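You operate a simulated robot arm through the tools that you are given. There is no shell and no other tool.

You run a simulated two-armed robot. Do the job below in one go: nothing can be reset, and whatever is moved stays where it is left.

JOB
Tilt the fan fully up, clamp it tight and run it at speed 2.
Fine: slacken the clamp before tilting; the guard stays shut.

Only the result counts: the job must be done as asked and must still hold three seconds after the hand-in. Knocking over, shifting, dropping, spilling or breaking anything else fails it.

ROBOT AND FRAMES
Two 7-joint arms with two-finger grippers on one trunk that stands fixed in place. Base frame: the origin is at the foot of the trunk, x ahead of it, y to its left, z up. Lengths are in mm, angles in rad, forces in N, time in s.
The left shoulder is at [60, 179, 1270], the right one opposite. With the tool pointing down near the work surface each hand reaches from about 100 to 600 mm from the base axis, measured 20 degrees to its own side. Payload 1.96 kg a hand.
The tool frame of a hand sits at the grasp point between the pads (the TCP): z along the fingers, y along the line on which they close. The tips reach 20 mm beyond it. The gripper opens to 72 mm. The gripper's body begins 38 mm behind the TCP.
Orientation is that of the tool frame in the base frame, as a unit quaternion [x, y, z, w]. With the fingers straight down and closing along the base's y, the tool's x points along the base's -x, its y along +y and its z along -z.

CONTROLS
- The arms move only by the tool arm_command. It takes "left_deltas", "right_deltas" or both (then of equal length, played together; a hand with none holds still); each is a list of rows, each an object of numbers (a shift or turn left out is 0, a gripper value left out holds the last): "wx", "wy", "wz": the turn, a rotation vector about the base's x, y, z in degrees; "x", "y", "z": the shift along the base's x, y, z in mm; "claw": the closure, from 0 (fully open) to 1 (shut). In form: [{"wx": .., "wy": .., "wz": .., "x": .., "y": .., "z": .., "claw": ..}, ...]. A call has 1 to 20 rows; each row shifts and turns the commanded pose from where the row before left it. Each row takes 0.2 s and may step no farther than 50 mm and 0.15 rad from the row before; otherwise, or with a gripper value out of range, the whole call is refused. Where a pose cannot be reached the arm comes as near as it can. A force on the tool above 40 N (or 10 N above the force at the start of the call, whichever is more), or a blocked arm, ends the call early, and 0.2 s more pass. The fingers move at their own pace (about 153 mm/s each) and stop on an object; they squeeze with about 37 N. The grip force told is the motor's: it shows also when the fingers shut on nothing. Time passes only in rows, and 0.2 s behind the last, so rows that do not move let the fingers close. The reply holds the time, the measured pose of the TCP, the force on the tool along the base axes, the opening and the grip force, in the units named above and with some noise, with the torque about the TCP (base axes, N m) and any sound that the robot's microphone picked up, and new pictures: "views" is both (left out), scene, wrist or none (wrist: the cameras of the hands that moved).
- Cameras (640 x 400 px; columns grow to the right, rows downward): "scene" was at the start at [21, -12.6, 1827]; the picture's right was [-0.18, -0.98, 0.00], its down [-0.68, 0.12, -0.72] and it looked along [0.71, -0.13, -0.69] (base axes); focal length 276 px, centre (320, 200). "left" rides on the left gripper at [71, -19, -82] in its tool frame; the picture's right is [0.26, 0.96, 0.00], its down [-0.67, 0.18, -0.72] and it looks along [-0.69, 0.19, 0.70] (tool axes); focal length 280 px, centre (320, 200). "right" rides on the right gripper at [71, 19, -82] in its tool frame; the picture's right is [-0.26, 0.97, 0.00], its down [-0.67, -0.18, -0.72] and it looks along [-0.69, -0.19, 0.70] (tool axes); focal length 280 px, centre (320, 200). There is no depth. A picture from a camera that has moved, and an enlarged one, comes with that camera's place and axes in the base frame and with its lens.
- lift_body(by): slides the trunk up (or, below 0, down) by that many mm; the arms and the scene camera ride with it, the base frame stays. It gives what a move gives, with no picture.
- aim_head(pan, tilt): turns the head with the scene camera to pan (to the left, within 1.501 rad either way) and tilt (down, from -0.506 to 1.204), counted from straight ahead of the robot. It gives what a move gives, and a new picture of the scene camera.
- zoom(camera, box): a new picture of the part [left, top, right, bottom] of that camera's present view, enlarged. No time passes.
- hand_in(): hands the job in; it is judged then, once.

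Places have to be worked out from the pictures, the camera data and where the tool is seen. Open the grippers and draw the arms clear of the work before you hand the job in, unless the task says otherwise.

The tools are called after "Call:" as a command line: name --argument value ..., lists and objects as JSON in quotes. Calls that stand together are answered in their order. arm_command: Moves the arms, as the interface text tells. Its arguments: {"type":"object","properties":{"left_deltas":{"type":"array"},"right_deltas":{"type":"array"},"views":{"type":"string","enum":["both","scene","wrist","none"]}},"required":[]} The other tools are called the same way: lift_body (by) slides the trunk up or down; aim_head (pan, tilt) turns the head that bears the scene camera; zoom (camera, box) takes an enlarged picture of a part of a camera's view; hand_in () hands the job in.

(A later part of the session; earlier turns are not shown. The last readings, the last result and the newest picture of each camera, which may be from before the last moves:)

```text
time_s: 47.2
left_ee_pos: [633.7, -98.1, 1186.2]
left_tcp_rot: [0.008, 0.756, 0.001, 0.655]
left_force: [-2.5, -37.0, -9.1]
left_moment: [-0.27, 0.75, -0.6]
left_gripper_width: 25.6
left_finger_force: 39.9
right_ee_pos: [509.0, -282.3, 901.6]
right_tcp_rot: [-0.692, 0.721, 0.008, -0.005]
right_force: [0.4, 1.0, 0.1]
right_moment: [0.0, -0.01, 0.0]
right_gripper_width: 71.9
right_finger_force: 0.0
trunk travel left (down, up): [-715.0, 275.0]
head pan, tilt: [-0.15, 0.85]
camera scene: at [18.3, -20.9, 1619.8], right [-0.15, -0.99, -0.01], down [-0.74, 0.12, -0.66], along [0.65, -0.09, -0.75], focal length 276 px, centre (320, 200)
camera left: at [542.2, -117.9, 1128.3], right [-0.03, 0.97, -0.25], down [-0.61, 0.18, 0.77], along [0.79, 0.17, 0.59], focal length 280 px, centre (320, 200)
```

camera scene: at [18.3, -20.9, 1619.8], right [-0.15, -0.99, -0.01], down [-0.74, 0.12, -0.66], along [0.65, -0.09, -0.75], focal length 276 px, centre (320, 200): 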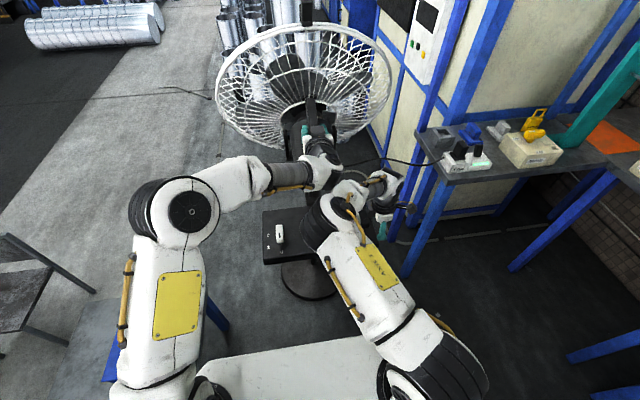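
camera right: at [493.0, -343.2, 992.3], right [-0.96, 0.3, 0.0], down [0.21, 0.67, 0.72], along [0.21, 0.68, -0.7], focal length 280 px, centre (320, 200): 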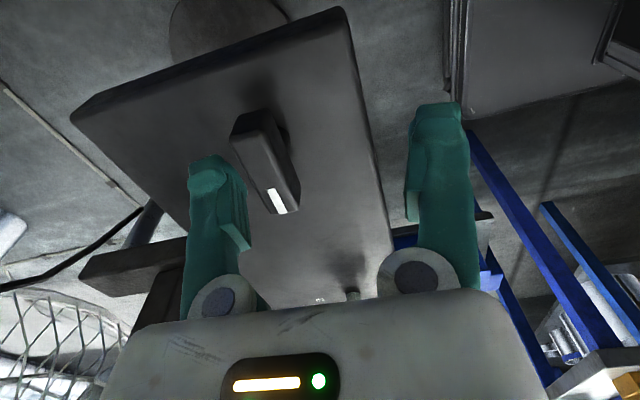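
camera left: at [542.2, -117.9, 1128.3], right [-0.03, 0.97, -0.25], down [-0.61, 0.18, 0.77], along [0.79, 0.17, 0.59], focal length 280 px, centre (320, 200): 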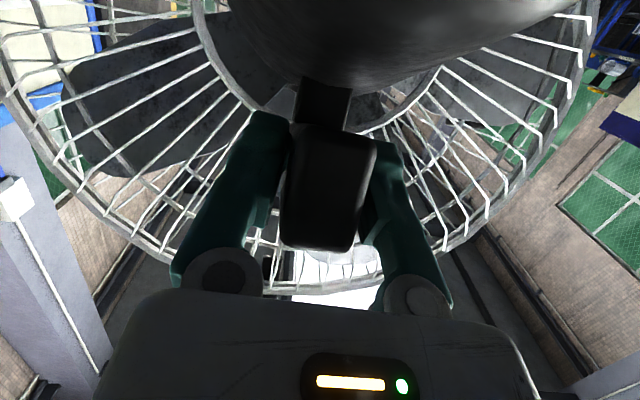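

The left hand rotated but did not translate, a side force of 37 N appeared, and the right hand shifted slightly. Either the arms touch each other or the head is at its stop. I'll look closely before moving.

Call:
zoom --camera "scene" --box '[240, 110, 440, 240]'

Call:
zoom --camera "right" --box '[0, 0, 640, 400]'

```text
3.08 times, centred on (340, 175) of scene
camera zoom: at [18.3, -20.9, 1619.8], right [-0.15, -0.99, -0.01], down [-0.74, 0.12, -0.66], along [0.65, -0.09, -0.75], focal length 850 px, centre (258, 277)
```

zoom: 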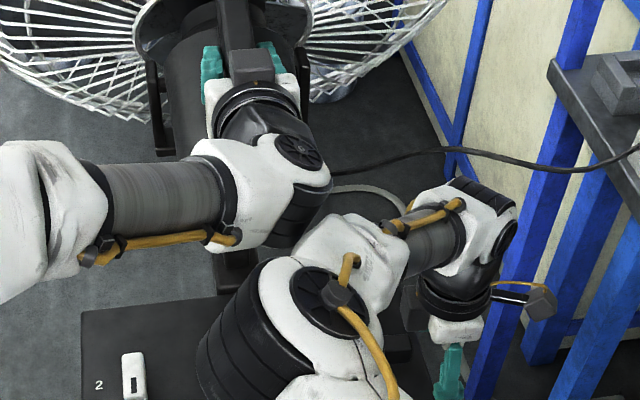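

```text
1.00 times, centred on (320, 200) of right (not enlarged: the box is as wide or as high as the picture)
camera zoom: at [488.9, -351.8, 983.3], right [-0.95, 0.3, 0.02], down [0.23, 0.66, 0.71], along [0.2, 0.68, -0.7], focal length 280 px, centre (320, 200)
```

zoom: 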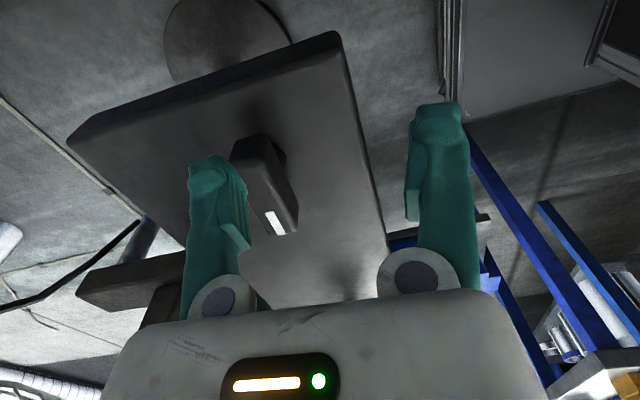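

The left wrist is touching the right arm's elbow. I'll undo the last left rows and then draw the right arm away to the right and back.

Call:
arm_command --left_deltas '[{"x": 3.9, "z": 6.5, "wy": 3}, {"x": 4.2, "z": 6.3, "wy": 3}, {"x": 4.5, "z": 6.0, "wy": 3}, {}]' --right_deltas '[{}, {}, {}, {}]' --views "scene"

```text
time_s: 48.2
left_ee_pos: [633.6, -97.8, 1186.2]
left_tcp_rot: [0.018, 0.816, -0.002, 0.578]
left_force: [-9.9, 7.7, -7.5]
left_moment: [-0.19, 1.27, 0.12]
left_gripper_width: 25.8
left_finger_force: 40.1
right_ee_pos: [514.0, -272.5, 911.2]
right_tcp_rot: [-0.695, 0.719, -0.001, -0.001]
right_force: [0.4, -1.3, -0.1]
right_moment: [0.02, 0.02, 0.02]
right_gripper_width: 72.1
right_finger_force: 0.0
trunk travel left (down, up): [-715.0, 275.0]
head pan, tilt: [-0.15, 0.85]
camera scene: at [16.2, -6.2, 1619.8], right [-0.15, -0.99, 0.0], down [-0.74, 0.11, -0.66], along [0.65, -0.1, -0.75], focal length 276 px, centre (320, 200)
```

scene: 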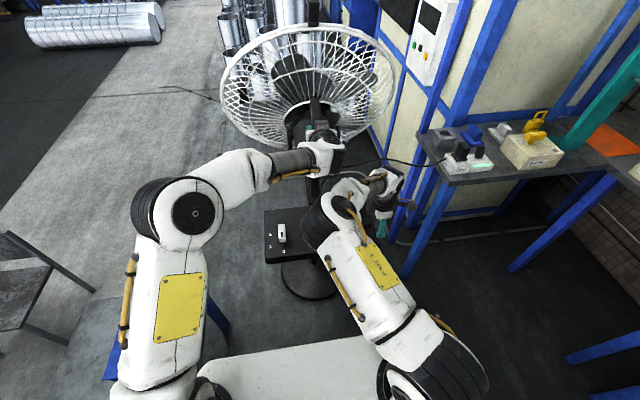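

The contact is relieved. Now I'll move the right hand back and to the right to open space.

Call:
arm_command --right_deltas '[{"x": -20, "y": -40}, {"x": -30, "y": -35}, {"x": -30, "y": -30}, {"x": -30, "y": -25}, {}]' --views "scene"

```text
time_s: 49.4
left_ee_pos: [634.2, -98.6, 1186.4]
left_tcp_rot: [0.018, 0.815, -0.001, 0.579]
left_force: [-6.0, 4.1, -9.7]
left_moment: [-0.22, 1.11, 0.04]
left_gripper_width: 25.5
left_finger_force: 39.9
right_ee_pos: [404.9, -403.7, 911.6]
right_tcp_rot: [-0.695, 0.719, 0.0, 0.0]
right_force: [-0.1, -0.8, -0.6]
right_moment: [0.03, -0.02, 0.05]
right_gripper_width: 72.2
right_finger_force: 0.2
trunk travel left (down, up): [-715.0, 275.0]
head pan, tilt: [-0.15, 0.85]
camera scene: at [17.1, -8.5, 1620.0], right [-0.15, -0.99, 0.0], down [-0.74, 0.11, -0.66], along [0.65, -0.1, -0.75], focal length 276 px, centre (320, 200)
```

scene: 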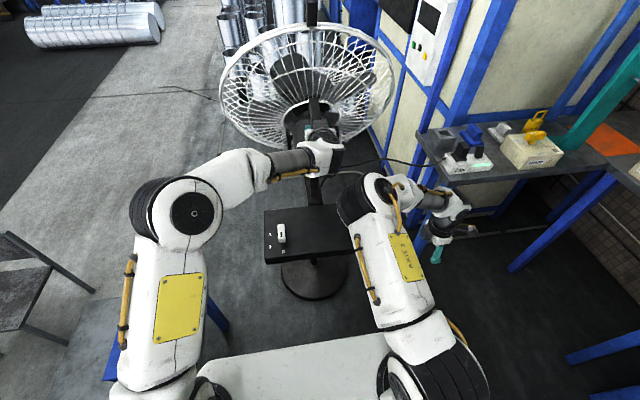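

There's clearer space now. I'll nudge the right arm a bit further and continue the tilt in small steps, watching the forces.

Call:
arm_command --left_deltas '[{}, {}, {"x": -4.3, "z": -6.0, "wy": -3}, {}]' --right_deltas '[{"x": -30, "y": -30}, {"x": -30, "y": -25}, {}, {}]' --views "both"

```text
time_s: 50.4
left_ee_pos: [631.2, -99.2, 1181.9]
left_tcp_rot: [0.017, 0.798, 0.001, 0.602]
left_force: [3.1, 2.9, 3.1]
left_moment: [-0.17, -0.58, 0.13]
left_gripper_width: 25.1
left_finger_force: 39.9
right_ee_pos: [346.1, -459.2, 911.4]
right_tcp_rot: [-0.695, 0.719, 0.0, 0.0]
right_force: [0.2, -0.8, 0.3]
right_moment: [-0.01, -0.01, -0.01]
right_gripper_width: 71.9
right_finger_force: 0.0
trunk travel left (down, up): [-715.0, 275.0]
head pan, tilt: [-0.15, 0.85]
camera scene: at [17.4, -8.8, 1620.1], right [-0.15, -0.99, 0.0], down [-0.74, 0.11, -0.66], along [0.65, -0.1, -0.75], focal length 276 px, centre (320, 200)
camera right: at [324.4, -528.0, 993.1], right [-0.96, 0.3, 0.0], down [0.21, 0.67, 0.72], along [0.21, 0.68, -0.7], focal length 280 px, centre (320, 200)
camera left: at [533.1, -114.8, 1136.8], right [-0.04, 0.97, -0.23], down [-0.5, 0.18, 0.85], along [0.87, 0.15, 0.48], focal length 280 px, centre (320, 200)
```

scene: 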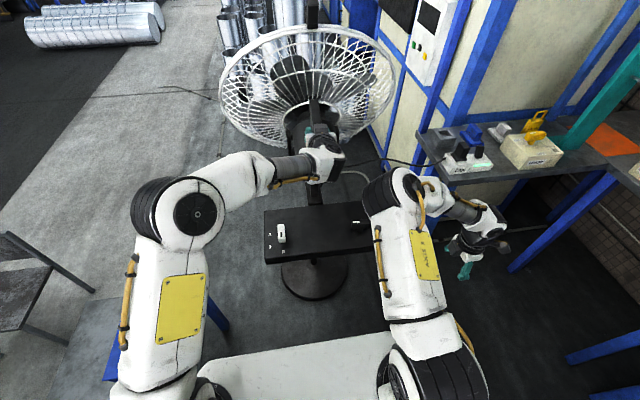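
right: 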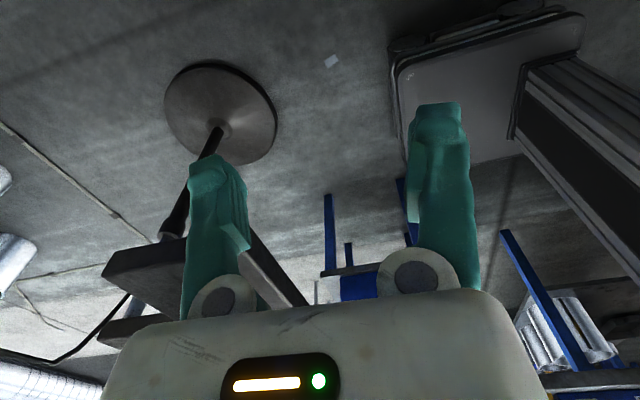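
left: 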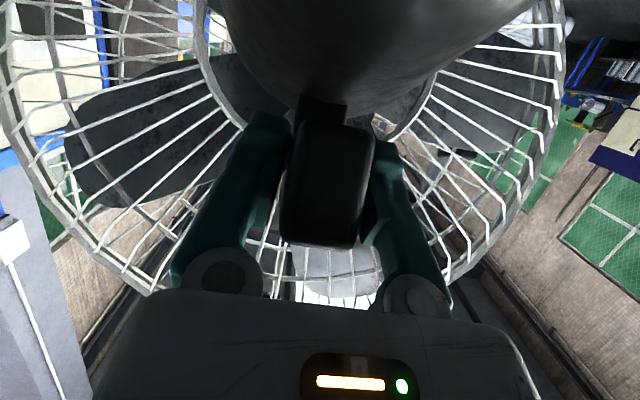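

The head moved on freely, so that wasn't the stop. I'll continue in steps.

Call:
arm_command --left_deltas '[{"x": -4.0, "z": -6.2, "wy": -3}, {}, {"x": -3.7, "z": -6.5, "wy": -3}, {}]' --views "both"

```text
time_s: 51.4
left_ee_pos: [622.8, -99.3, 1168.7]
left_tcp_rot: [0.018, 0.767, 0.001, 0.642]
left_force: [-0.6, 3.4, 3.8]
left_moment: [-0.26, -0.58, 0.18]
left_gripper_width: 25.7
left_finger_force: 40.3
right_ee_pos: [345.1, -457.3, 912.2]
right_tcp_rot: [-0.694, 0.72, 0.0, 0.001]
right_force: [-0.1, -0.3, 0.0]
right_moment: [-0.02, -0.01, 0.0]
right_gripper_width: 71.8
right_finger_force: 0.1
trunk travel left (down, up): [-715.0, 275.0]
head pan, tilt: [-0.15, 0.85]
camera scene: at [15.6, -8.3, 1620.0], right [-0.15, -0.99, 0.0], down [-0.74, 0.11, -0.66], along [0.65, -0.1, -0.75], focal length 276 px, centre (320, 200)
camera left: at [529.3, -114.7, 1113.7], right [-0.02, 0.97, -0.24], down [-0.58, 0.18, 0.79], along [0.81, 0.15, 0.56], focal length 280 px, centre (320, 200)
```

scene: 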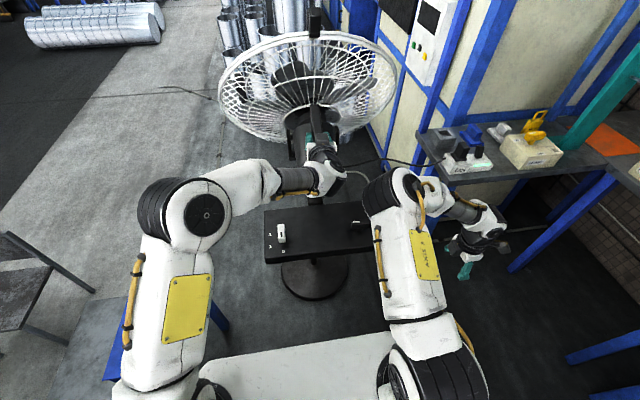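
left: 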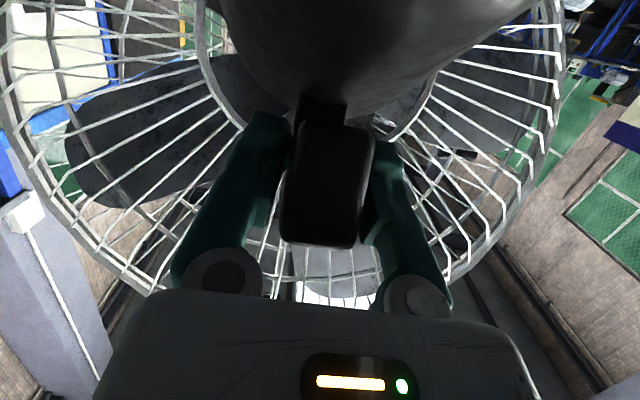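

At about 33° of total tilt with still no stop. Continuing.

Call:
arm_command --left_deltas '[{"x": -3.4, "z": -6.7, "wy": -3}, {}, {"x": -3.1, "z": -6.8, "wy": -3}, {}]' --views "both"

```text
time_s: 52.4
left_ee_pos: [616.2, -98.2, 1156.6]
left_tcp_rot: [0.017, 0.73, 0.001, 0.683]
left_force: [14.6, -0.5, 30.2]
left_moment: [-0.26, -0.51, 0.03]
left_gripper_width: 25.6
left_finger_force: 40.2
right_ee_pos: [344.4, -459.4, 911.3]
right_tcp_rot: [-0.695, 0.719, 0.0, 0.0]
right_force: [0.1, 0.3, -0.2]
right_moment: [0.0, -0.03, 0.02]
right_gripper_width: 71.9
right_finger_force: 0.1
trunk travel left (down, up): [-715.0, 275.0]
head pan, tilt: [-0.15, 0.85]
camera scene: at [16.4, -9.1, 1620.1], right [-0.15, -0.99, 0.0], down [-0.74, 0.11, -0.66], along [0.65, -0.1, -0.75], focal length 276 px, centre (320, 200)
camera left: at [530.5, -114.7, 1092.3], right [0.01, 0.97, -0.24], down [-0.66, 0.18, 0.73], along [0.75, 0.15, 0.65], focal length 280 px, centre (320, 200)
```

scene: 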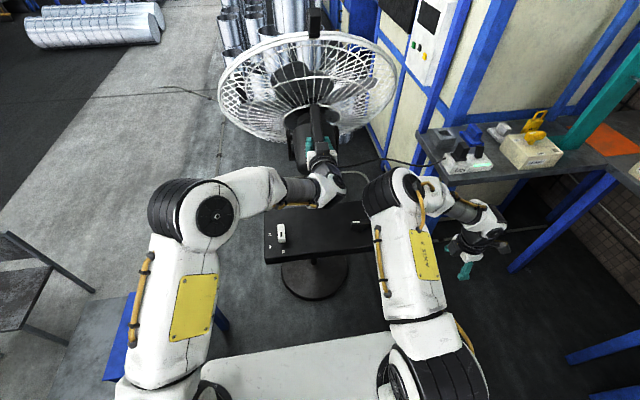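
left: 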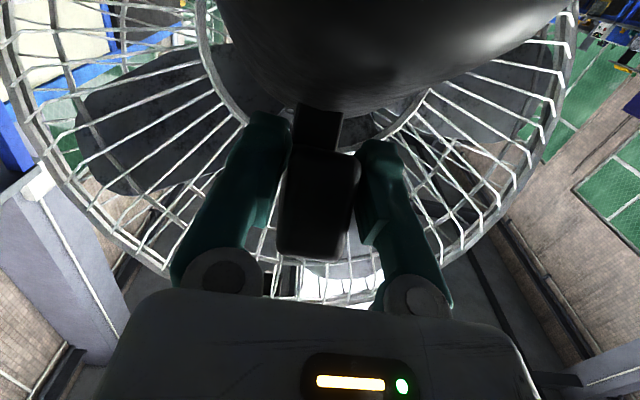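

A tangential force of about 33 N now opposes the motion and the handle slips in the grip, so the head has reached its upper stop at about 37°. I'll ease the pressure a little to see whether the head tends to fall back.

Call:
arm_command --left_deltas '[{"x": 1.2, "z": 2.8, "wy": 1.2}, {}, {}]' --views "wrist"

```text
time_s: 53.2
left_ee_pos: [616.3, -98.1, 1156.8]
left_tcp_rot: [0.019, 0.74, 0.001, 0.672]
left_force: [0.4, 1.7, 11.1]
left_moment: [-0.23, -0.39, 0.14]
left_gripper_width: 25.6
left_finger_force: 40.3
right_ee_pos: [346.0, -458.9, 912.2]
right_tcp_rot: [-0.695, 0.719, 0.0, 0.0]
right_force: [1.1, 0.5, -0.1]
right_moment: [0.0, 0.02, -0.02]
right_gripper_width: 72.0
right_finger_force: 0.1
trunk travel left (down, up): [-715.0, 275.0]
head pan, tilt: [-0.15, 0.85]
camera left: at [528.2, -114.4, 1093.9], right [0.0, 0.97, -0.24], down [-0.64, 0.18, 0.74], along [0.77, 0.15, 0.62], focal length 280 px, centre (320, 200)
```

left: 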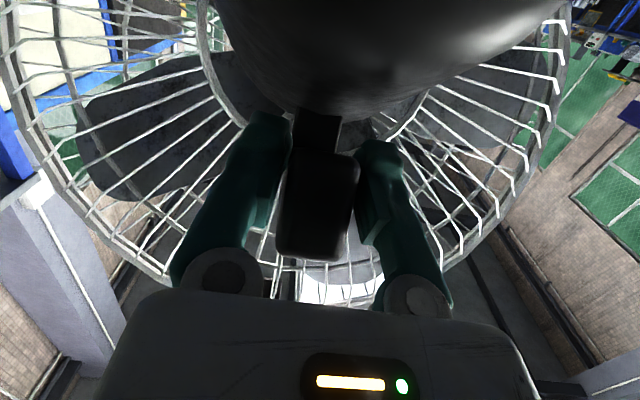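

The head position did not change while the force dropped to 11 N, which confirms it rests against its upper stop. I'll take a reference picture, then open the left gripper to see whether the head stays by friction.

Call:
zoom --camera "scene" --box '[210, 10, 410, 200]'

Call:
arm_command --left_deltas '[{"claw": 0.85}, {"claw": 0.6}, {"claw": 0.3}, {}]' --views "both"

Call:
zoom --camera "scene" --box '[210, 10, 410, 200]'

```text
2.11 times, centred on (310, 105) of scene
camera zoom: at [15.5, -8.7, 1619.9], right [-0.15, -0.99, 0.0], down [-0.74, 0.11, -0.66], along [0.65, -0.1, -0.75], focal length 581 px, centre (341, 400)
```

zoom: 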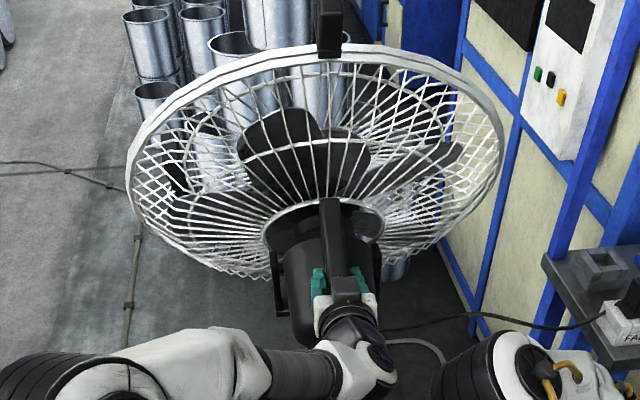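

```text
time_s: 54.2
left_ee_pos: [618.5, -98.5, 1156.8]
left_tcp_rot: [0.018, 0.74, 0.001, 0.673]
left_force: [0.4, -0.8, 0.4]
left_moment: [-0.02, -0.03, -0.01]
left_gripper_width: 50.2
left_finger_force: 0.0
right_ee_pos: [346.8, -459.1, 911.1]
right_tcp_rot: [-0.694, 0.72, 0.001, 0.001]
right_force: [0.3, -0.6, 0.3]
right_moment: [0.01, 0.02, -0.01]
right_gripper_width: 71.9
right_finger_force: 0.1
trunk travel left (down, up): [-715.0, 275.0]
head pan, tilt: [-0.15, 0.85]
camera scene: at [17.4, -9.8, 1620.0], right [-0.15, -0.99, 0.0], down [-0.74, 0.11, -0.66], along [0.65, -0.1, -0.75], focal length 276 px, centre (320, 200)
camera left: at [530.0, -115.2, 1094.2], right [0.0, 0.97, -0.23], down [-0.64, 0.18, 0.74], along [0.76, 0.15, 0.63], focal length 280 px, centre (320, 200)
```

scene: 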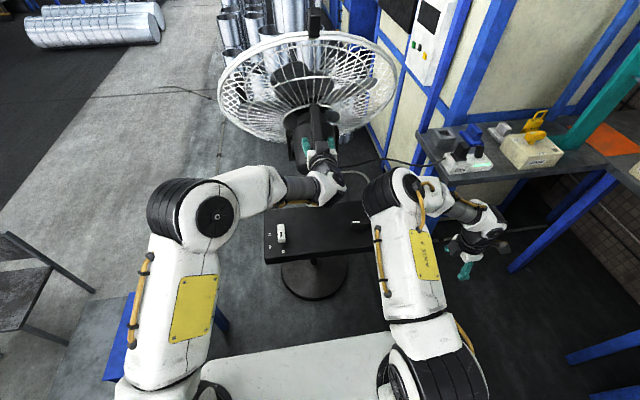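
left: 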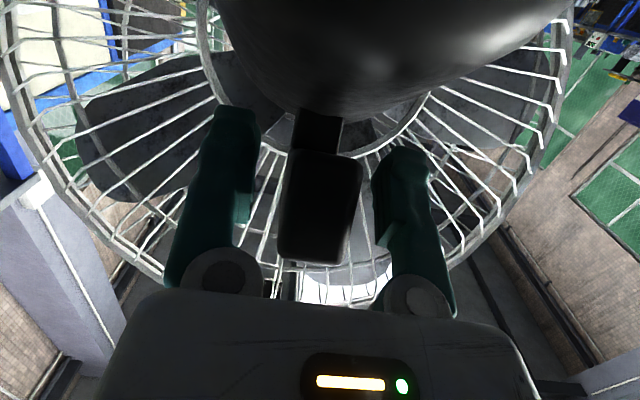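

```text
2.11 times, centred on (310, 105) of scene
camera zoom: at [17.4, -9.8, 1620.0], right [-0.15, -0.99, 0.0], down [-0.74, 0.11, -0.66], along [0.65, -0.1, -0.75], focal length 581 px, centre (341, 400)
```

zoom: 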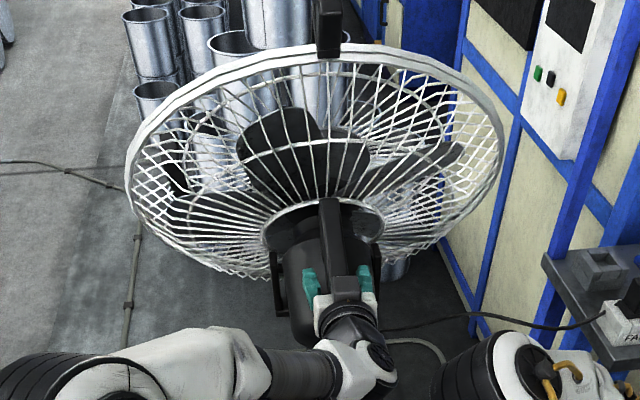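

The head stays up by friction. I'll open fully and withdraw the left hand straight back along its axis, then to the left.

Call:
arm_command --left_deltas '[{"claw": 0}, {"x": -20, "z": 2, "y": 0.5}, {"x": -30, "z": 3, "y": 0.7}, {"x": -30, "z": 3, "y": 0.7}, {"x": -30, "z": 3, "y": 0.7}, {"x": -15, "y": 35, "z": 10}, {"y": 40, "z": 15}, {"y": 40, "z": 15}, {"y": 40, "z": 10}, {"y": 40}]' --views "both"

Call:
zoom --camera "scene" --box '[210, 10, 410, 200]'

```text
time_s: 56.4
left_ee_pos: [491.2, 99.9, 1217.6]
left_tcp_rot: [0.017, 0.74, 0.001, 0.673]
left_force: [0.3, 0.8, -0.9]
left_moment: [-0.02, 0.01, 0.01]
left_gripper_width: 72.0
left_finger_force: 0.1
right_ee_pos: [345.7, -459.4, 911.0]
right_tcp_rot: [-0.694, 0.72, -0.001, 0.0]
right_force: [-1.5, 0.3, 0.3]
right_moment: [-0.03, 0.02, 0.01]
right_gripper_width: 72.2
right_finger_force: 0.1
trunk travel left (down, up): [-715.0, 275.0]
head pan, tilt: [-0.15, 0.85]
camera scene: at [17.0, -8.6, 1620.0], right [-0.15, -0.99, 0.0], down [-0.74, 0.11, -0.66], along [0.65, -0.1, -0.75], focal length 276 px, centre (320, 200)
camera left: at [403.1, 82.7, 1154.8], right [0.0, 0.97, -0.24], down [-0.64, 0.18, 0.74], along [0.76, 0.15, 0.63], focal length 280 px, centre (320, 200)
```

scene: 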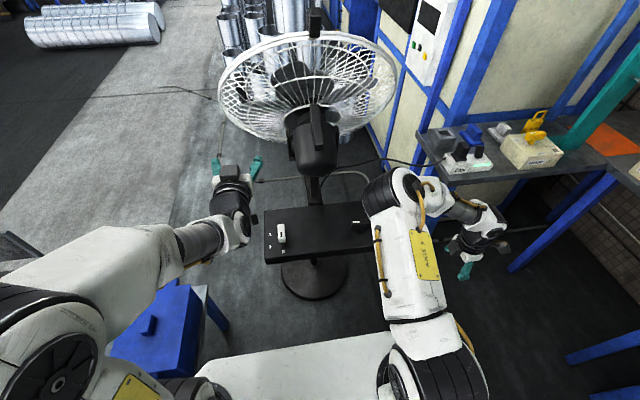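
left: 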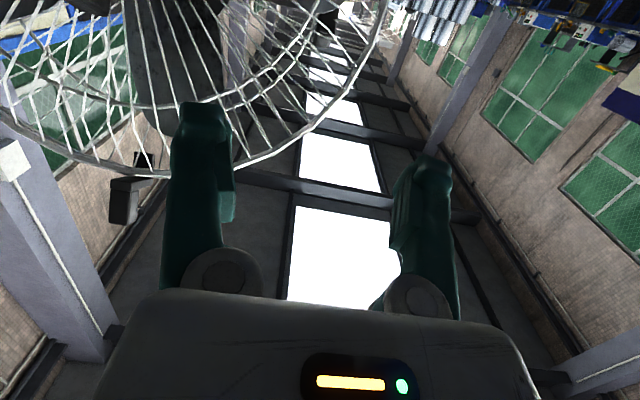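

```text
2.11 times, centred on (310, 105) of scene
camera zoom: at [17.0, -8.6, 1620.0], right [-0.15, -0.99, 0.0], down [-0.74, 0.11, -0.66], along [0.65, -0.1, -0.75], focal length 581 px, centre (341, 400)
```

zoom: 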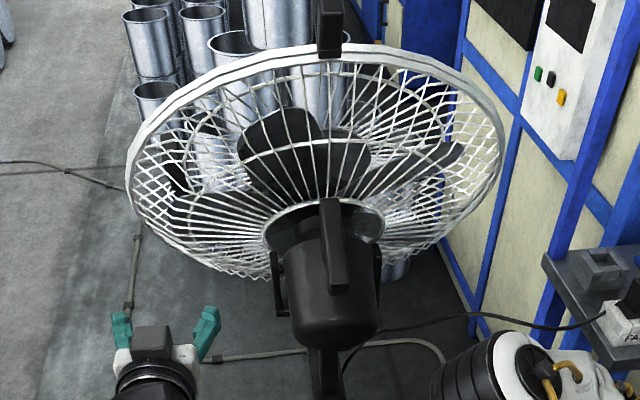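

The head remains fully up. Now I'll bring the right hand back above the clamp bar, which lies along y after the quarter turn.

Call:
arm_command --right_deltas '[{"x": 25, "y": 25}, {"x": 25, "y": 25}, {"x": 25, "y": 25}, {"x": 25, "y": 25}, {"x": 25, "y": 25}, {"x": 25, "y": 25}, {"x": 22, "y": 22}, {"x": 21, "y": 22}, {"x": 20, "y": 22}, {}]' --views "both"

Call:
zoom --camera "scene" --box '[260, 100, 420, 260]'

Call:
zoom --camera "right" --box '[220, 0, 440, 200]'

```text
time_s: 58.6
left_ee_pos: [491.6, 97.7, 1217.7]
left_tcp_rot: [0.018, 0.739, 0.001, 0.673]
left_force: [0.6, 0.1, 0.2]
left_moment: [-0.01, -0.01, 0.01]
left_gripper_width: 71.8
left_finger_force: 0.1
right_ee_pos: [556.3, -243.0, 911.6]
right_tcp_rot: [-0.695, 0.719, 0.0, 0.001]
right_force: [0.4, -0.6, -0.3]
right_moment: [0.0, 0.0, 0.03]
right_gripper_width: 71.8
right_finger_force: 0.1
trunk travel left (down, up): [-715.0, 275.0]
head pan, tilt: [-0.15, 0.85]
camera scene: at [16.7, -9.9, 1620.0], right [-0.15, -0.99, 0.0], down [-0.74, 0.11, -0.66], along [0.65, -0.1, -0.75], focal length 276 px, centre (320, 200)
camera right: at [535.3, -311.8, 993.7], right [-0.96, 0.3, 0.0], down [0.21, 0.67, 0.72], along [0.21, 0.68, -0.7], focal length 280 px, centre (320, 200)
```

scene: 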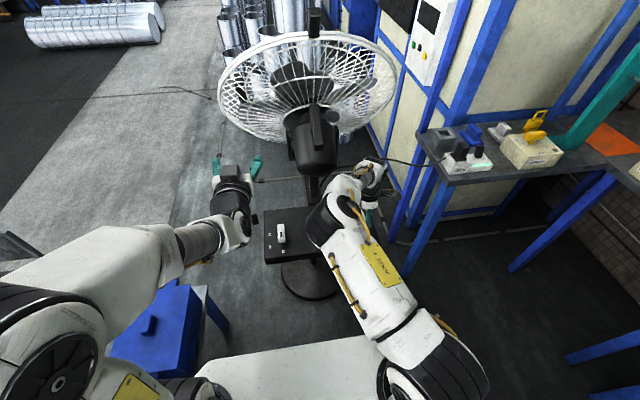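
right: 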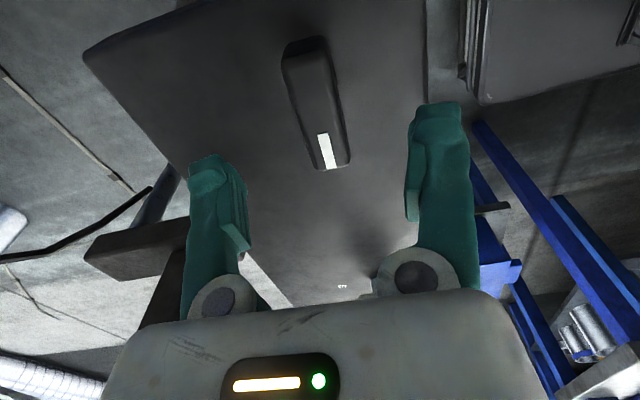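

```text
2.50 times, centred on (340, 180) of scene
camera zoom: at [16.7, -9.9, 1620.0], right [-0.15, -0.99, 0.0], down [-0.74, 0.11, -0.66], along [0.65, -0.1, -0.75], focal length 690 px, centre (270, 250)
```

zoom: 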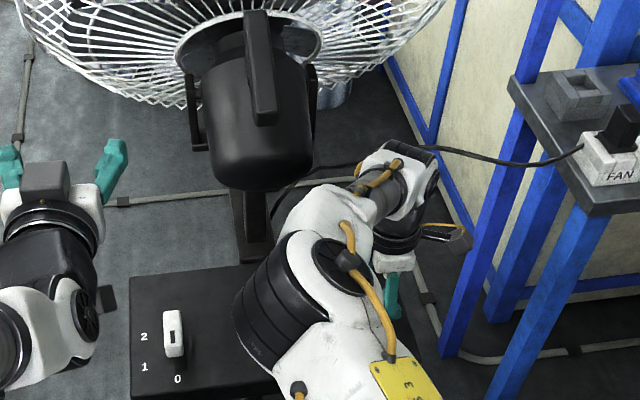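

```text
2.00 times, centred on (330, 100) of right
camera zoom: at [535.3, -311.8, 993.7], right [-0.96, 0.3, 0.0], down [0.21, 0.67, 0.72], along [0.21, 0.68, -0.7], focal length 561 px, centre (300, 400)
```

zoom: 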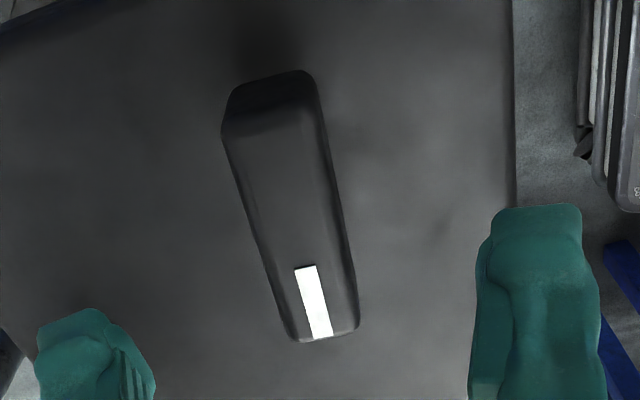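

The arms are clear and the bar lies along y with its centre at about [559, -240]. I'll centre, descend to z≈838 and grip it.

Call:
arm_command --right_deltas '[{"x": 2.5, "y": 2.5, "z": -20}, {"z": -20}, {"z": -20}, {"z": -14}, {}, {"claw": 1}, {"claw": 1}, {"claw": 1}]' --views "both"

```text
time_s: 60.4
left_ee_pos: [491.2, 97.3, 1218.3]
left_tcp_rot: [0.018, 0.739, 0.002, 0.673]
left_force: [-0.4, 0.1, -0.1]
left_moment: [0.01, -0.02, 0.0]
left_gripper_width: 72.1
left_finger_force: 0.0
right_ee_pos: [558.8, -239.6, 837.6]
right_tcp_rot: [-0.695, 0.719, 0.002, -0.002]
right_force: [-12.8, 0.1, -9.8]
right_moment: [-0.24, 0.12, 0.01]
right_gripper_width: 18.8
right_finger_force: 40.0
trunk travel left (down, up): [-715.0, 275.0]
head pan, tilt: [-0.15, 0.85]
camera scene: at [16.1, -9.9, 1619.9], right [-0.15, -0.99, 0.0], down [-0.74, 0.11, -0.66], along [0.65, -0.1, -0.75], focal length 276 px, centre (320, 200)
camera right: at [537.2, -308.9, 918.5], right [-0.96, 0.3, 0.0], down [0.21, 0.67, 0.72], along [0.21, 0.68, -0.7], focal length 280 px, centre (320, 200)
```

scene: 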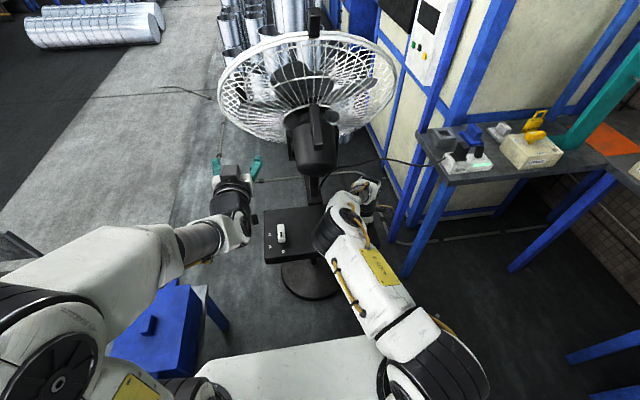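
right: 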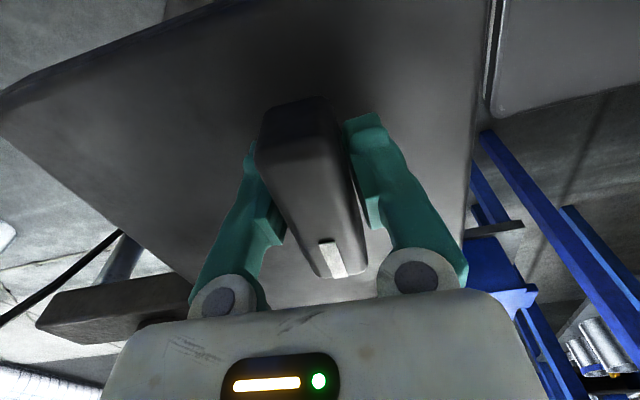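

Gripped. I'll now turn the bar counter-clockwise towards its tight position, in stages, starting with 56°.

Call:
arm_command --right_deltas '[{"x": -1.5}, {"wz": 8}, {"wz": 8}, {"wz": 8}, {"wz": 8}, {"wz": 8}, {"wz": 8}, {"wz": 8}, {}]' --views "wrist"

```text
time_s: 62.4
left_ee_pos: [494.2, 99.1, 1216.1]
left_tcp_rot: [0.017, 0.74, 0.002, 0.673]
left_force: [0.6, -0.7, -0.1]
left_moment: [0.01, -0.01, 0.02]
left_gripper_width: 72.1
left_finger_force: 0.1
right_ee_pos: [561.4, -239.3, 836.7]
right_tcp_rot: [0.952, -0.308, -0.001, 0.0]
right_force: [10.4, 5.5, -11.4]
right_moment: [0.03, -0.07, 0.0]
right_gripper_width: 18.9
right_finger_force: 40.0
trunk travel left (down, up): [-715.0, 275.0]
head pan, tilt: [-0.15, 0.85]
camera right: at [606.9, -295.2, 918.4], right [-0.78, -0.63, 0.0], down [-0.44, 0.54, 0.72], along [-0.45, 0.56, -0.7], focal length 280 px, centre (320, 200)
```

right: 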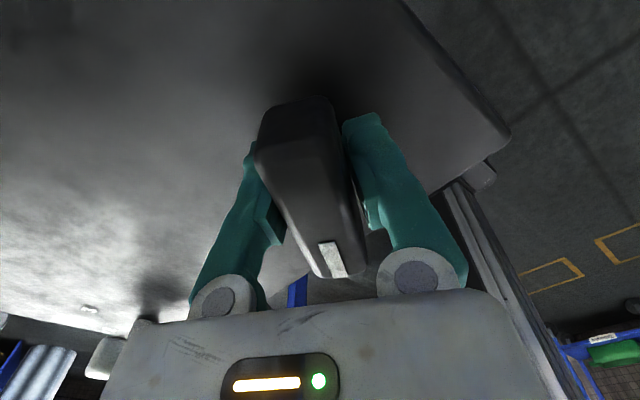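

The bar followed to 144° yaw with little load. Continuing towards the stop.

Call:
arm_command --right_deltas '[{"x": 1.5, "y": 1}, {"wz": 8}, {"wz": 8}, {"wz": 8}, {"wz": 8}, {}]' --views "wrist"

```text
time_s: 63.8
left_ee_pos: [494.3, 98.9, 1216.8]
left_tcp_rot: [0.019, 0.74, 0.0, 0.672]
left_force: [0.4, 0.5, -0.2]
left_moment: [0.03, 0.01, 0.02]
left_gripper_width: 72.2
left_finger_force: 0.0
right_ee_pos: [562.5, -238.1, 837.6]
right_tcp_rot: [0.999, -0.034, -0.002, 0.0]
right_force: [5.4, 5.6, -11.9]
right_moment: [-0.05, -0.14, -0.02]
right_gripper_width: 19.0
right_finger_force: 40.4
trunk travel left (down, up): [-715.0, 275.0]
head pan, tilt: [-0.15, 0.85]
camera right: at [630.7, -261.0, 918.3], right [-0.33, -0.95, 0.0], down [-0.66, 0.23, 0.72], along [-0.68, 0.23, -0.7], focal length 280 px, centre (320, 200)
```

right: 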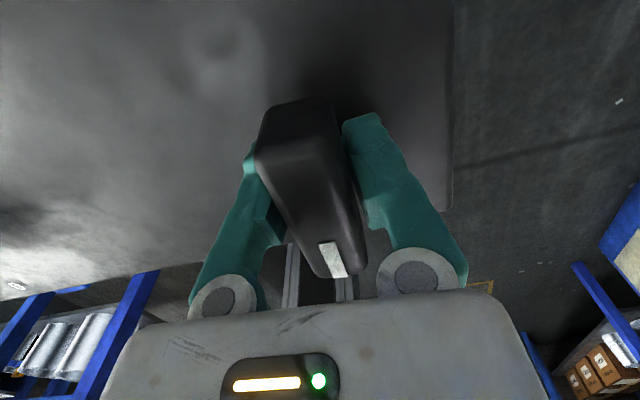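

At 176° now. I'll turn further until the torque shows the tight stop.

Call:
arm_command --right_deltas '[{"wz": 5}, {"wz": 5}, {"wz": 5}, {}]' --views "wrist"

```text
time_s: 64.8
left_ee_pos: [494.6, 98.8, 1216.2]
left_tcp_rot: [0.018, 0.74, 0.001, 0.673]
left_force: [0.1, 0.3, 0.8]
left_moment: [-0.04, 0.01, 0.0]
left_gripper_width: 72.3
left_finger_force: 0.1
right_ee_pos: [561.1, -238.7, 837.9]
right_tcp_rot: [0.995, 0.096, -0.001, 0.0]
right_force: [4.3, 8.0, -11.7]
right_moment: [0.08, 0.16, -1.23]
right_gripper_width: 21.9
right_finger_force: 40.0
trunk travel left (down, up): [-715.0, 275.0]
head pan, tilt: [-0.15, 0.85]
camera right: at [634.3, -242.5, 918.7], right [-0.07, -1.0, 0.0], down [-0.7, 0.05, 0.72], along [-0.72, 0.05, -0.7], focal length 280 px, centre (320, 200)
```

right: 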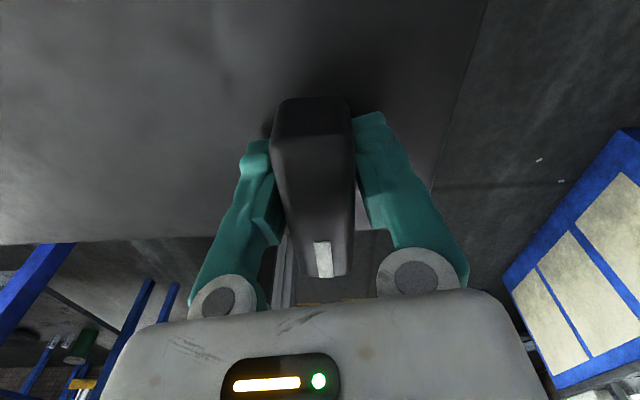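

The torque of -1.23 N·m matches what I felt at the original tight stop. I'll give a slight extra push, then realign, release and lift clear.

Call:
arm_command --right_deltas '[{"wz": 3}, {}, {"wz": -7}, {"wz": -6}, {"claw": 0}, {"claw": 0}, {"z": 25}, {"z": 25}, {"z": 25}]' --views "both"

Call:
zoom --camera "right" --box '[220, 0, 440, 200]'

Call:
zoom --camera "scene" --box '[210, 10, 410, 200]'

```text
time_s: 66.8
left_ee_pos: [491.6, 99.3, 1218.9]
left_tcp_rot: [0.017, 0.739, 0.002, 0.673]
left_force: [0.1, 0.2, 0.9]
left_moment: [-0.04, 0.01, 0.01]
left_gripper_width: 72.2
left_finger_force: 0.0
right_ee_pos: [558.7, -238.7, 913.9]
right_tcp_rot: [1.0, 0.009, -0.001, 0.0]
right_force: [0.3, -0.4, 0.2]
right_moment: [0.01, 0.01, 0.01]
right_gripper_width: 71.9
right_finger_force: 0.1
trunk travel left (down, up): [-715.0, 275.0]
head pan, tilt: [-0.15, 0.85]
camera scene: at [16.6, -9.3, 1620.0], right [-0.15, -0.99, 0.0], down [-0.74, 0.11, -0.66], along [0.65, -0.1, -0.75], focal length 276 px, centre (320, 200)
camera right: at [630.1, -255.7, 995.2], right [-0.24, -0.97, 0.0], down [-0.68, 0.17, 0.72], along [-0.69, 0.17, -0.7], focal length 280 px, centre (320, 200)
```

scene: 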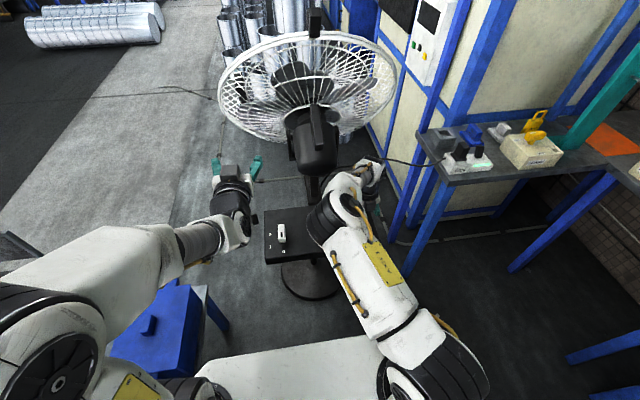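
right: 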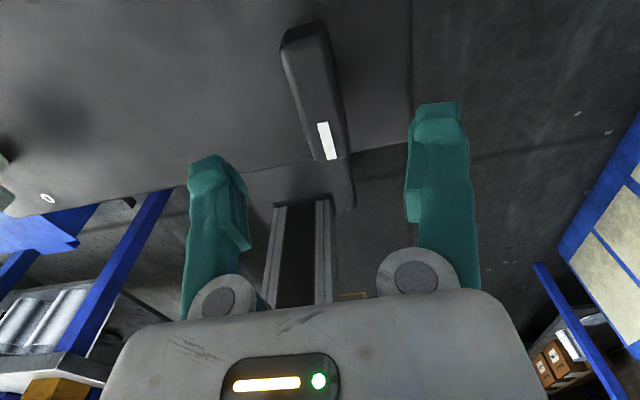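

```text
2.00 times, centred on (330, 100) of right
camera zoom: at [630.1, -255.7, 995.2], right [-0.24, -0.97, 0.0], down [-0.68, 0.17, 0.72], along [-0.69, 0.17, -0.7], focal length 561 px, centre (300, 400)
```

zoom: 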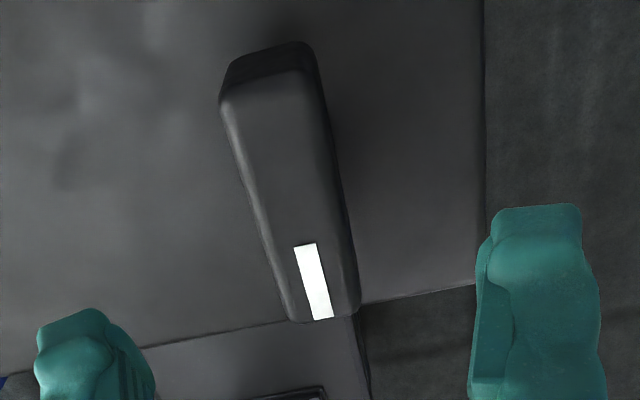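

```text
2.11 times, centred on (310, 105) of scene
camera zoom: at [16.6, -9.3, 1620.0], right [-0.15, -0.99, 0.0], down [-0.74, 0.11, -0.66], along [0.65, -0.1, -0.75], focal length 581 px, centre (341, 400)
```

zoom: 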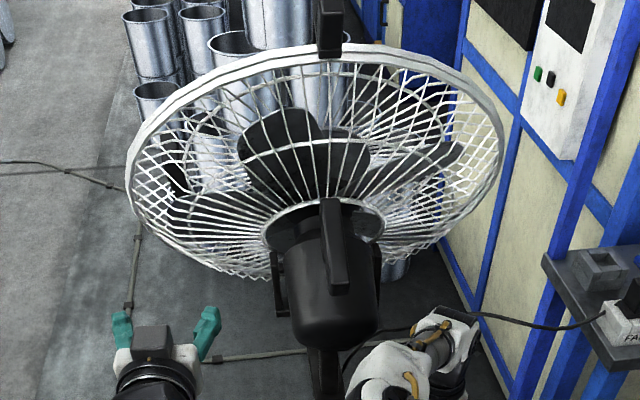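

The clamp bar is back along x at its tight stop and the head hasn't moved. To be sure the clamp really holds, I'll retreat the right arm and have the left hand regrip the handle for a gentle check.

Call:
arm_command --right_deltas '[{"x": -25, "y": -25, "wz": -8}, {"x": -25, "y": -25, "wz": -8}, {"x": -25, "y": -25, "wz": -8}, {"x": -25, "y": -25, "wz": -8}, {"x": -25, "y": -25, "wz": -8}, {"x": -25, "y": -25, "wz": -8}, {"x": -25, "y": -25, "wz": -8}, {"x": -25, "y": -25, "wz": -8}, {"wz": -8}, {"wz": -8}, {"wz": -8}, {}]' --left_deltas '[{}, {}, {}, {}, {}, {}, {"y": -40}, {"y": -40, "z": -10}, {"y": -40, "z": -15}, {"y": -40, "z": -15}, {"x": 15, "y": -35, "z": -10}, {}]' --views "both"

```text
time_s: 69.4
left_ee_pos: [507.8, -96.4, 1167.5]
left_tcp_rot: [0.018, 0.739, 0.001, 0.674]
left_force: [-0.2, -0.1, 0.2]
left_moment: [0.0, 0.01, -0.01]
left_gripper_width: 72.0
left_finger_force: 0.0
right_ee_pos: [359.3, -440.4, 913.4]
right_tcp_rot: [0.725, -0.689, 0.0, 0.0]
right_force: [0.3, 0.0, 0.8]
right_moment: [-0.01, -0.03, 0.0]
right_gripper_width: 72.1
right_finger_force: 0.1
trunk travel left (down, up): [-715.0, 275.0]
head pan, tilt: [-0.15, 0.85]
camera scene: at [16.2, -8.6, 1620.0], right [-0.15, -0.99, 0.0], down [-0.74, 0.11, -0.66], along [0.65, -0.1, -0.75], focal length 276 px, centre (320, 200)
camera right: at [342.8, -510.0, 995.0], right [-0.98, 0.21, 0.0], down [0.15, 0.68, 0.72], along [0.15, 0.7, -0.7], focal length 280 px, centre (320, 200)
camera left: at [419.9, -113.6, 1104.7], right [0.0, 0.97, -0.24], down [-0.65, 0.18, 0.74], along [0.76, 0.15, 0.63], focal length 280 px, centre (320, 200)
```

scene: 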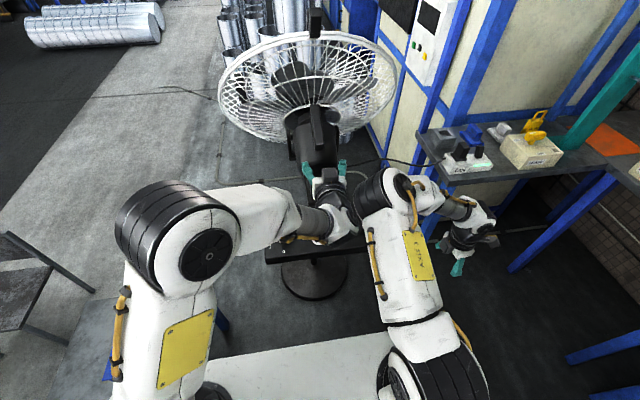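
right: 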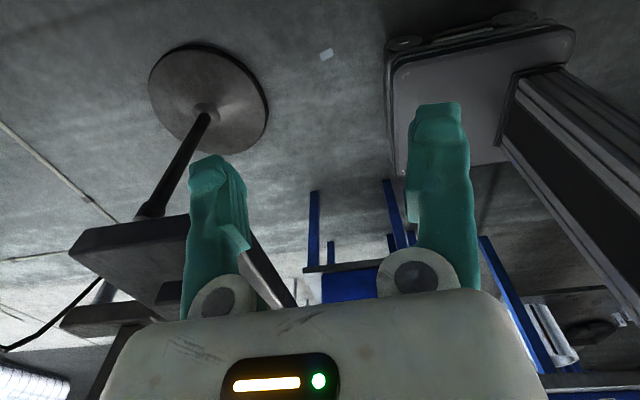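
left: 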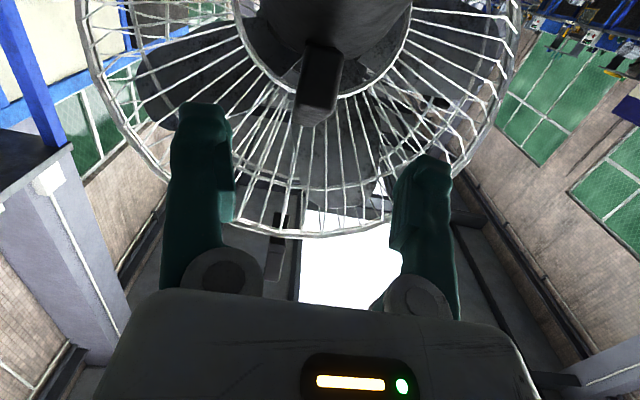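

The view is lined up with the handle. I'll move the right arm a little further off and advance the left hand back over the handle, then close gently.

Call:
arm_command --right_deltas '[{"x": -25, "y": -25}, {"x": -15, "y": -15}, {}, {}, {}, {}, {}, {}]' --left_deltas '[{}, {"x": 30, "y": -0.7, "z": -3}, {"x": 30, "y": -0.7, "z": -3}, {"x": 30, "y": -0.7, "z": -3}, {"x": 18, "z": -2}, {"claw": 0.4}, {"claw": 1}, {"claw": 1}]' --views "both"

```text
time_s: 71.2
left_ee_pos: [618.7, -98.3, 1156.3]
left_tcp_rot: [0.019, 0.739, 0.0, 0.673]
left_force: [2.6, -5.0, 0.8]
left_moment: [-0.31, 0.06, -0.12]
left_gripper_width: 25.4
left_finger_force: 39.6
right_ee_pos: [317.8, -480.4, 912.1]
right_tcp_rot: [0.725, -0.689, -0.001, 0.001]
right_force: [0.6, 0.6, 0.3]
right_moment: [0.04, 0.0, -0.01]
right_gripper_width: 72.2
right_finger_force: 0.1
trunk travel left (down, up): [-715.0, 275.0]
head pan, tilt: [-0.15, 0.85]
camera scene: at [17.6, -10.8, 1620.0], right [-0.15, -0.99, 0.0], down [-0.74, 0.11, -0.66], along [0.65, -0.1, -0.75], focal length 276 px, centre (320, 200)
camera right: at [303.5, -551.0, 993.0], right [-0.98, 0.21, 0.0], down [0.15, 0.68, 0.72], along [0.15, 0.7, -0.7], focal length 280 px, centre (320, 200)
camera left: at [529.6, -115.3, 1093.9], right [0.0, 0.97, -0.23], down [-0.64, 0.18, 0.74], along [0.76, 0.15, 0.63], focal length 280 px, centre (320, 200)
```

scene: 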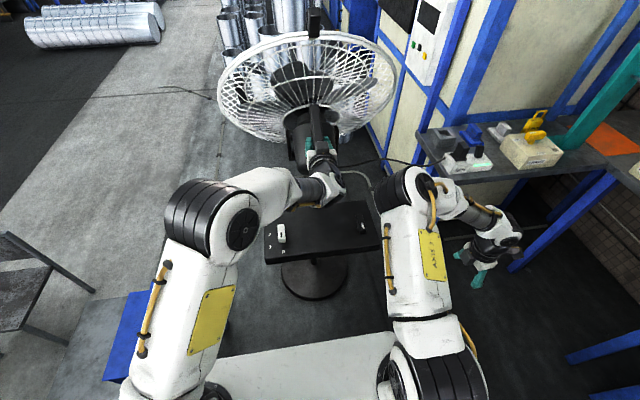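
right: 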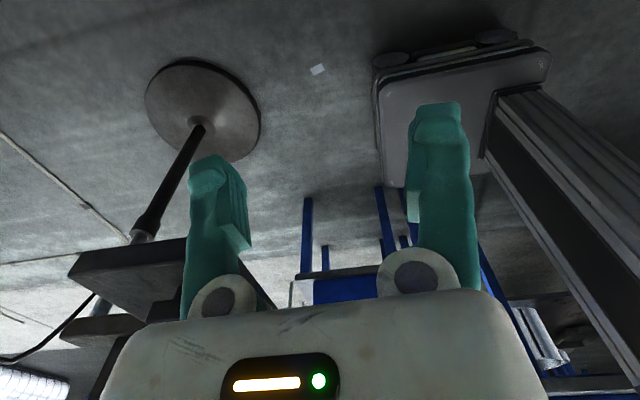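
left: 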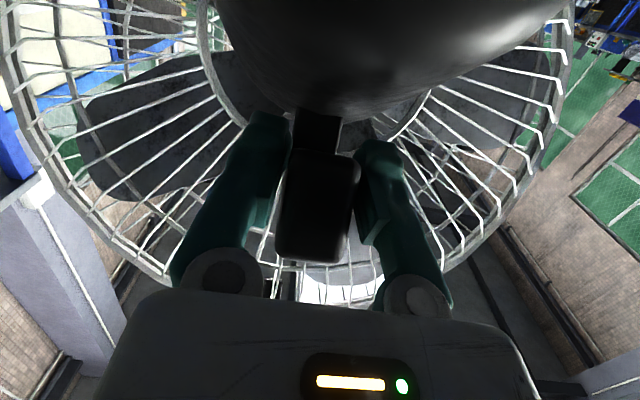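

Gripped again. I'll push gently, about 2.5 mm, in the tilt-down direction; if the clamp holds, the force should build up and the position should stay.

Call:
arm_command --left_deltas '[{"x": 0.9, "z": 2.4}, {}, {}]' --views "wrist"

```text
time_s: 72.0
left_ee_pos: [618.4, -98.4, 1157.3]
left_tcp_rot: [0.019, 0.741, 0.001, 0.671]
left_force: [-4.7, -3.5, -12.7]
left_moment: [-0.23, 0.96, 0.02]
left_gripper_width: 25.5
left_finger_force: 40.1
right_ee_pos: [319.6, -480.0, 911.6]
right_tcp_rot: [0.725, -0.688, -0.002, -0.001]
right_force: [-0.6, -0.1, -0.7]
right_moment: [0.0, 0.01, 0.02]
right_gripper_width: 71.9
right_finger_force: 0.2
trunk travel left (down, up): [-715.0, 275.0]
head pan, tilt: [-0.15, 0.85]
camera left: at [529.4, -115.2, 1094.6], right [0.0, 0.97, -0.23], down [-0.64, 0.18, 0.75], along [0.77, 0.15, 0.62], focal length 280 px, centre (320, 200)
```

left: 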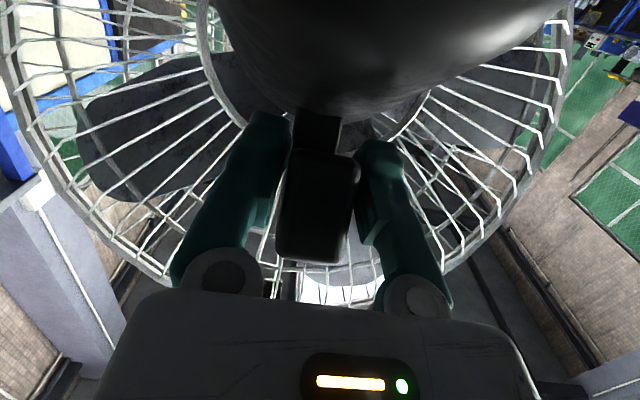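

It held about 1 N·m, more than the roughly 0.5 N·m seen while slack. One slightly firmer push will make it conclusive.

Call:
arm_command --left_deltas '[{"x": 0.7, "z": 1.9}, {}, {}]' --views "wrist"

```text
time_s: 72.8
left_ee_pos: [618.5, -99.2, 1158.4]
left_tcp_rot: [0.02, 0.742, 0.001, 0.67]
left_force: [-14.2, -1.5, -30.9]
left_moment: [-0.23, 0.93, -0.03]
left_gripper_width: 25.7
left_finger_force: 39.7
right_ee_pos: [319.0, -480.4, 911.0]
right_tcp_rot: [0.725, -0.689, -0.001, 0.001]
right_force: [-0.7, -0.7, 0.2]
right_moment: [-0.02, 0.04, -0.01]
right_gripper_width: 71.9
right_finger_force: 0.1
trunk travel left (down, up): [-715.0, 275.0]
head pan, tilt: [-0.15, 0.85]
camera left: at [529.6, -115.0, 1095.4], right [0.0, 0.97, -0.23], down [-0.64, 0.18, 0.75], along [0.77, 0.15, 0.62], focal length 280 px, centre (320, 200)
```

left: 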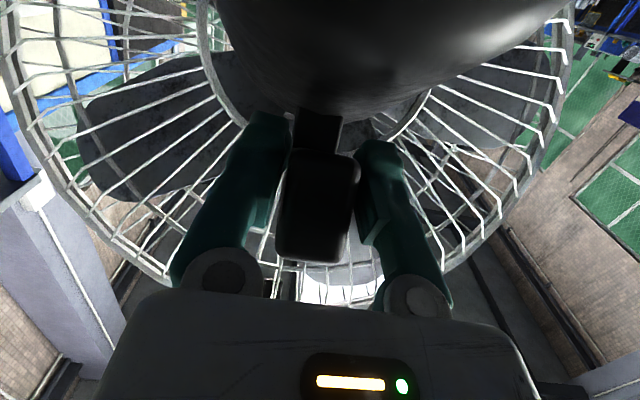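

The head held about 3.9 N·m, so the clamp is definitely tight. I'll relax back to the original commanded point and compare the readings to be sure nothing crept.

Call:
arm_command --left_deltas '[{"x": -1.6, "z": -4.3}, {}, {}]' --views "wrist"

```text
time_s: 73.6
left_ee_pos: [618.2, -99.6, 1158.6]
left_tcp_rot: [0.018, 0.738, 0.002, 0.674]
left_force: [1.8, -6.6, -3.2]
left_moment: [-0.25, 0.28, -0.17]
left_gripper_width: 25.5
left_finger_force: 39.8
right_ee_pos: [319.1, -480.5, 911.8]
right_tcp_rot: [0.726, -0.688, -0.002, 0.0]
right_force: [0.0, -0.1, 0.3]
right_moment: [-0.02, -0.01, -0.02]
right_gripper_width: 72.0
right_finger_force: 0.1
trunk travel left (down, up): [-715.0, 275.0]
head pan, tilt: [-0.15, 0.85]
camera left: at [530.5, -115.2, 1094.9], right [0.0, 0.97, -0.23], down [-0.65, 0.18, 0.74], along [0.76, 0.15, 0.63], focal length 280 px, centre (320, 200)
```

left: 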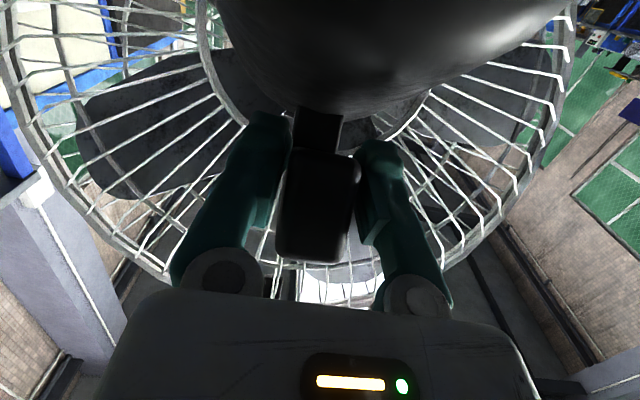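

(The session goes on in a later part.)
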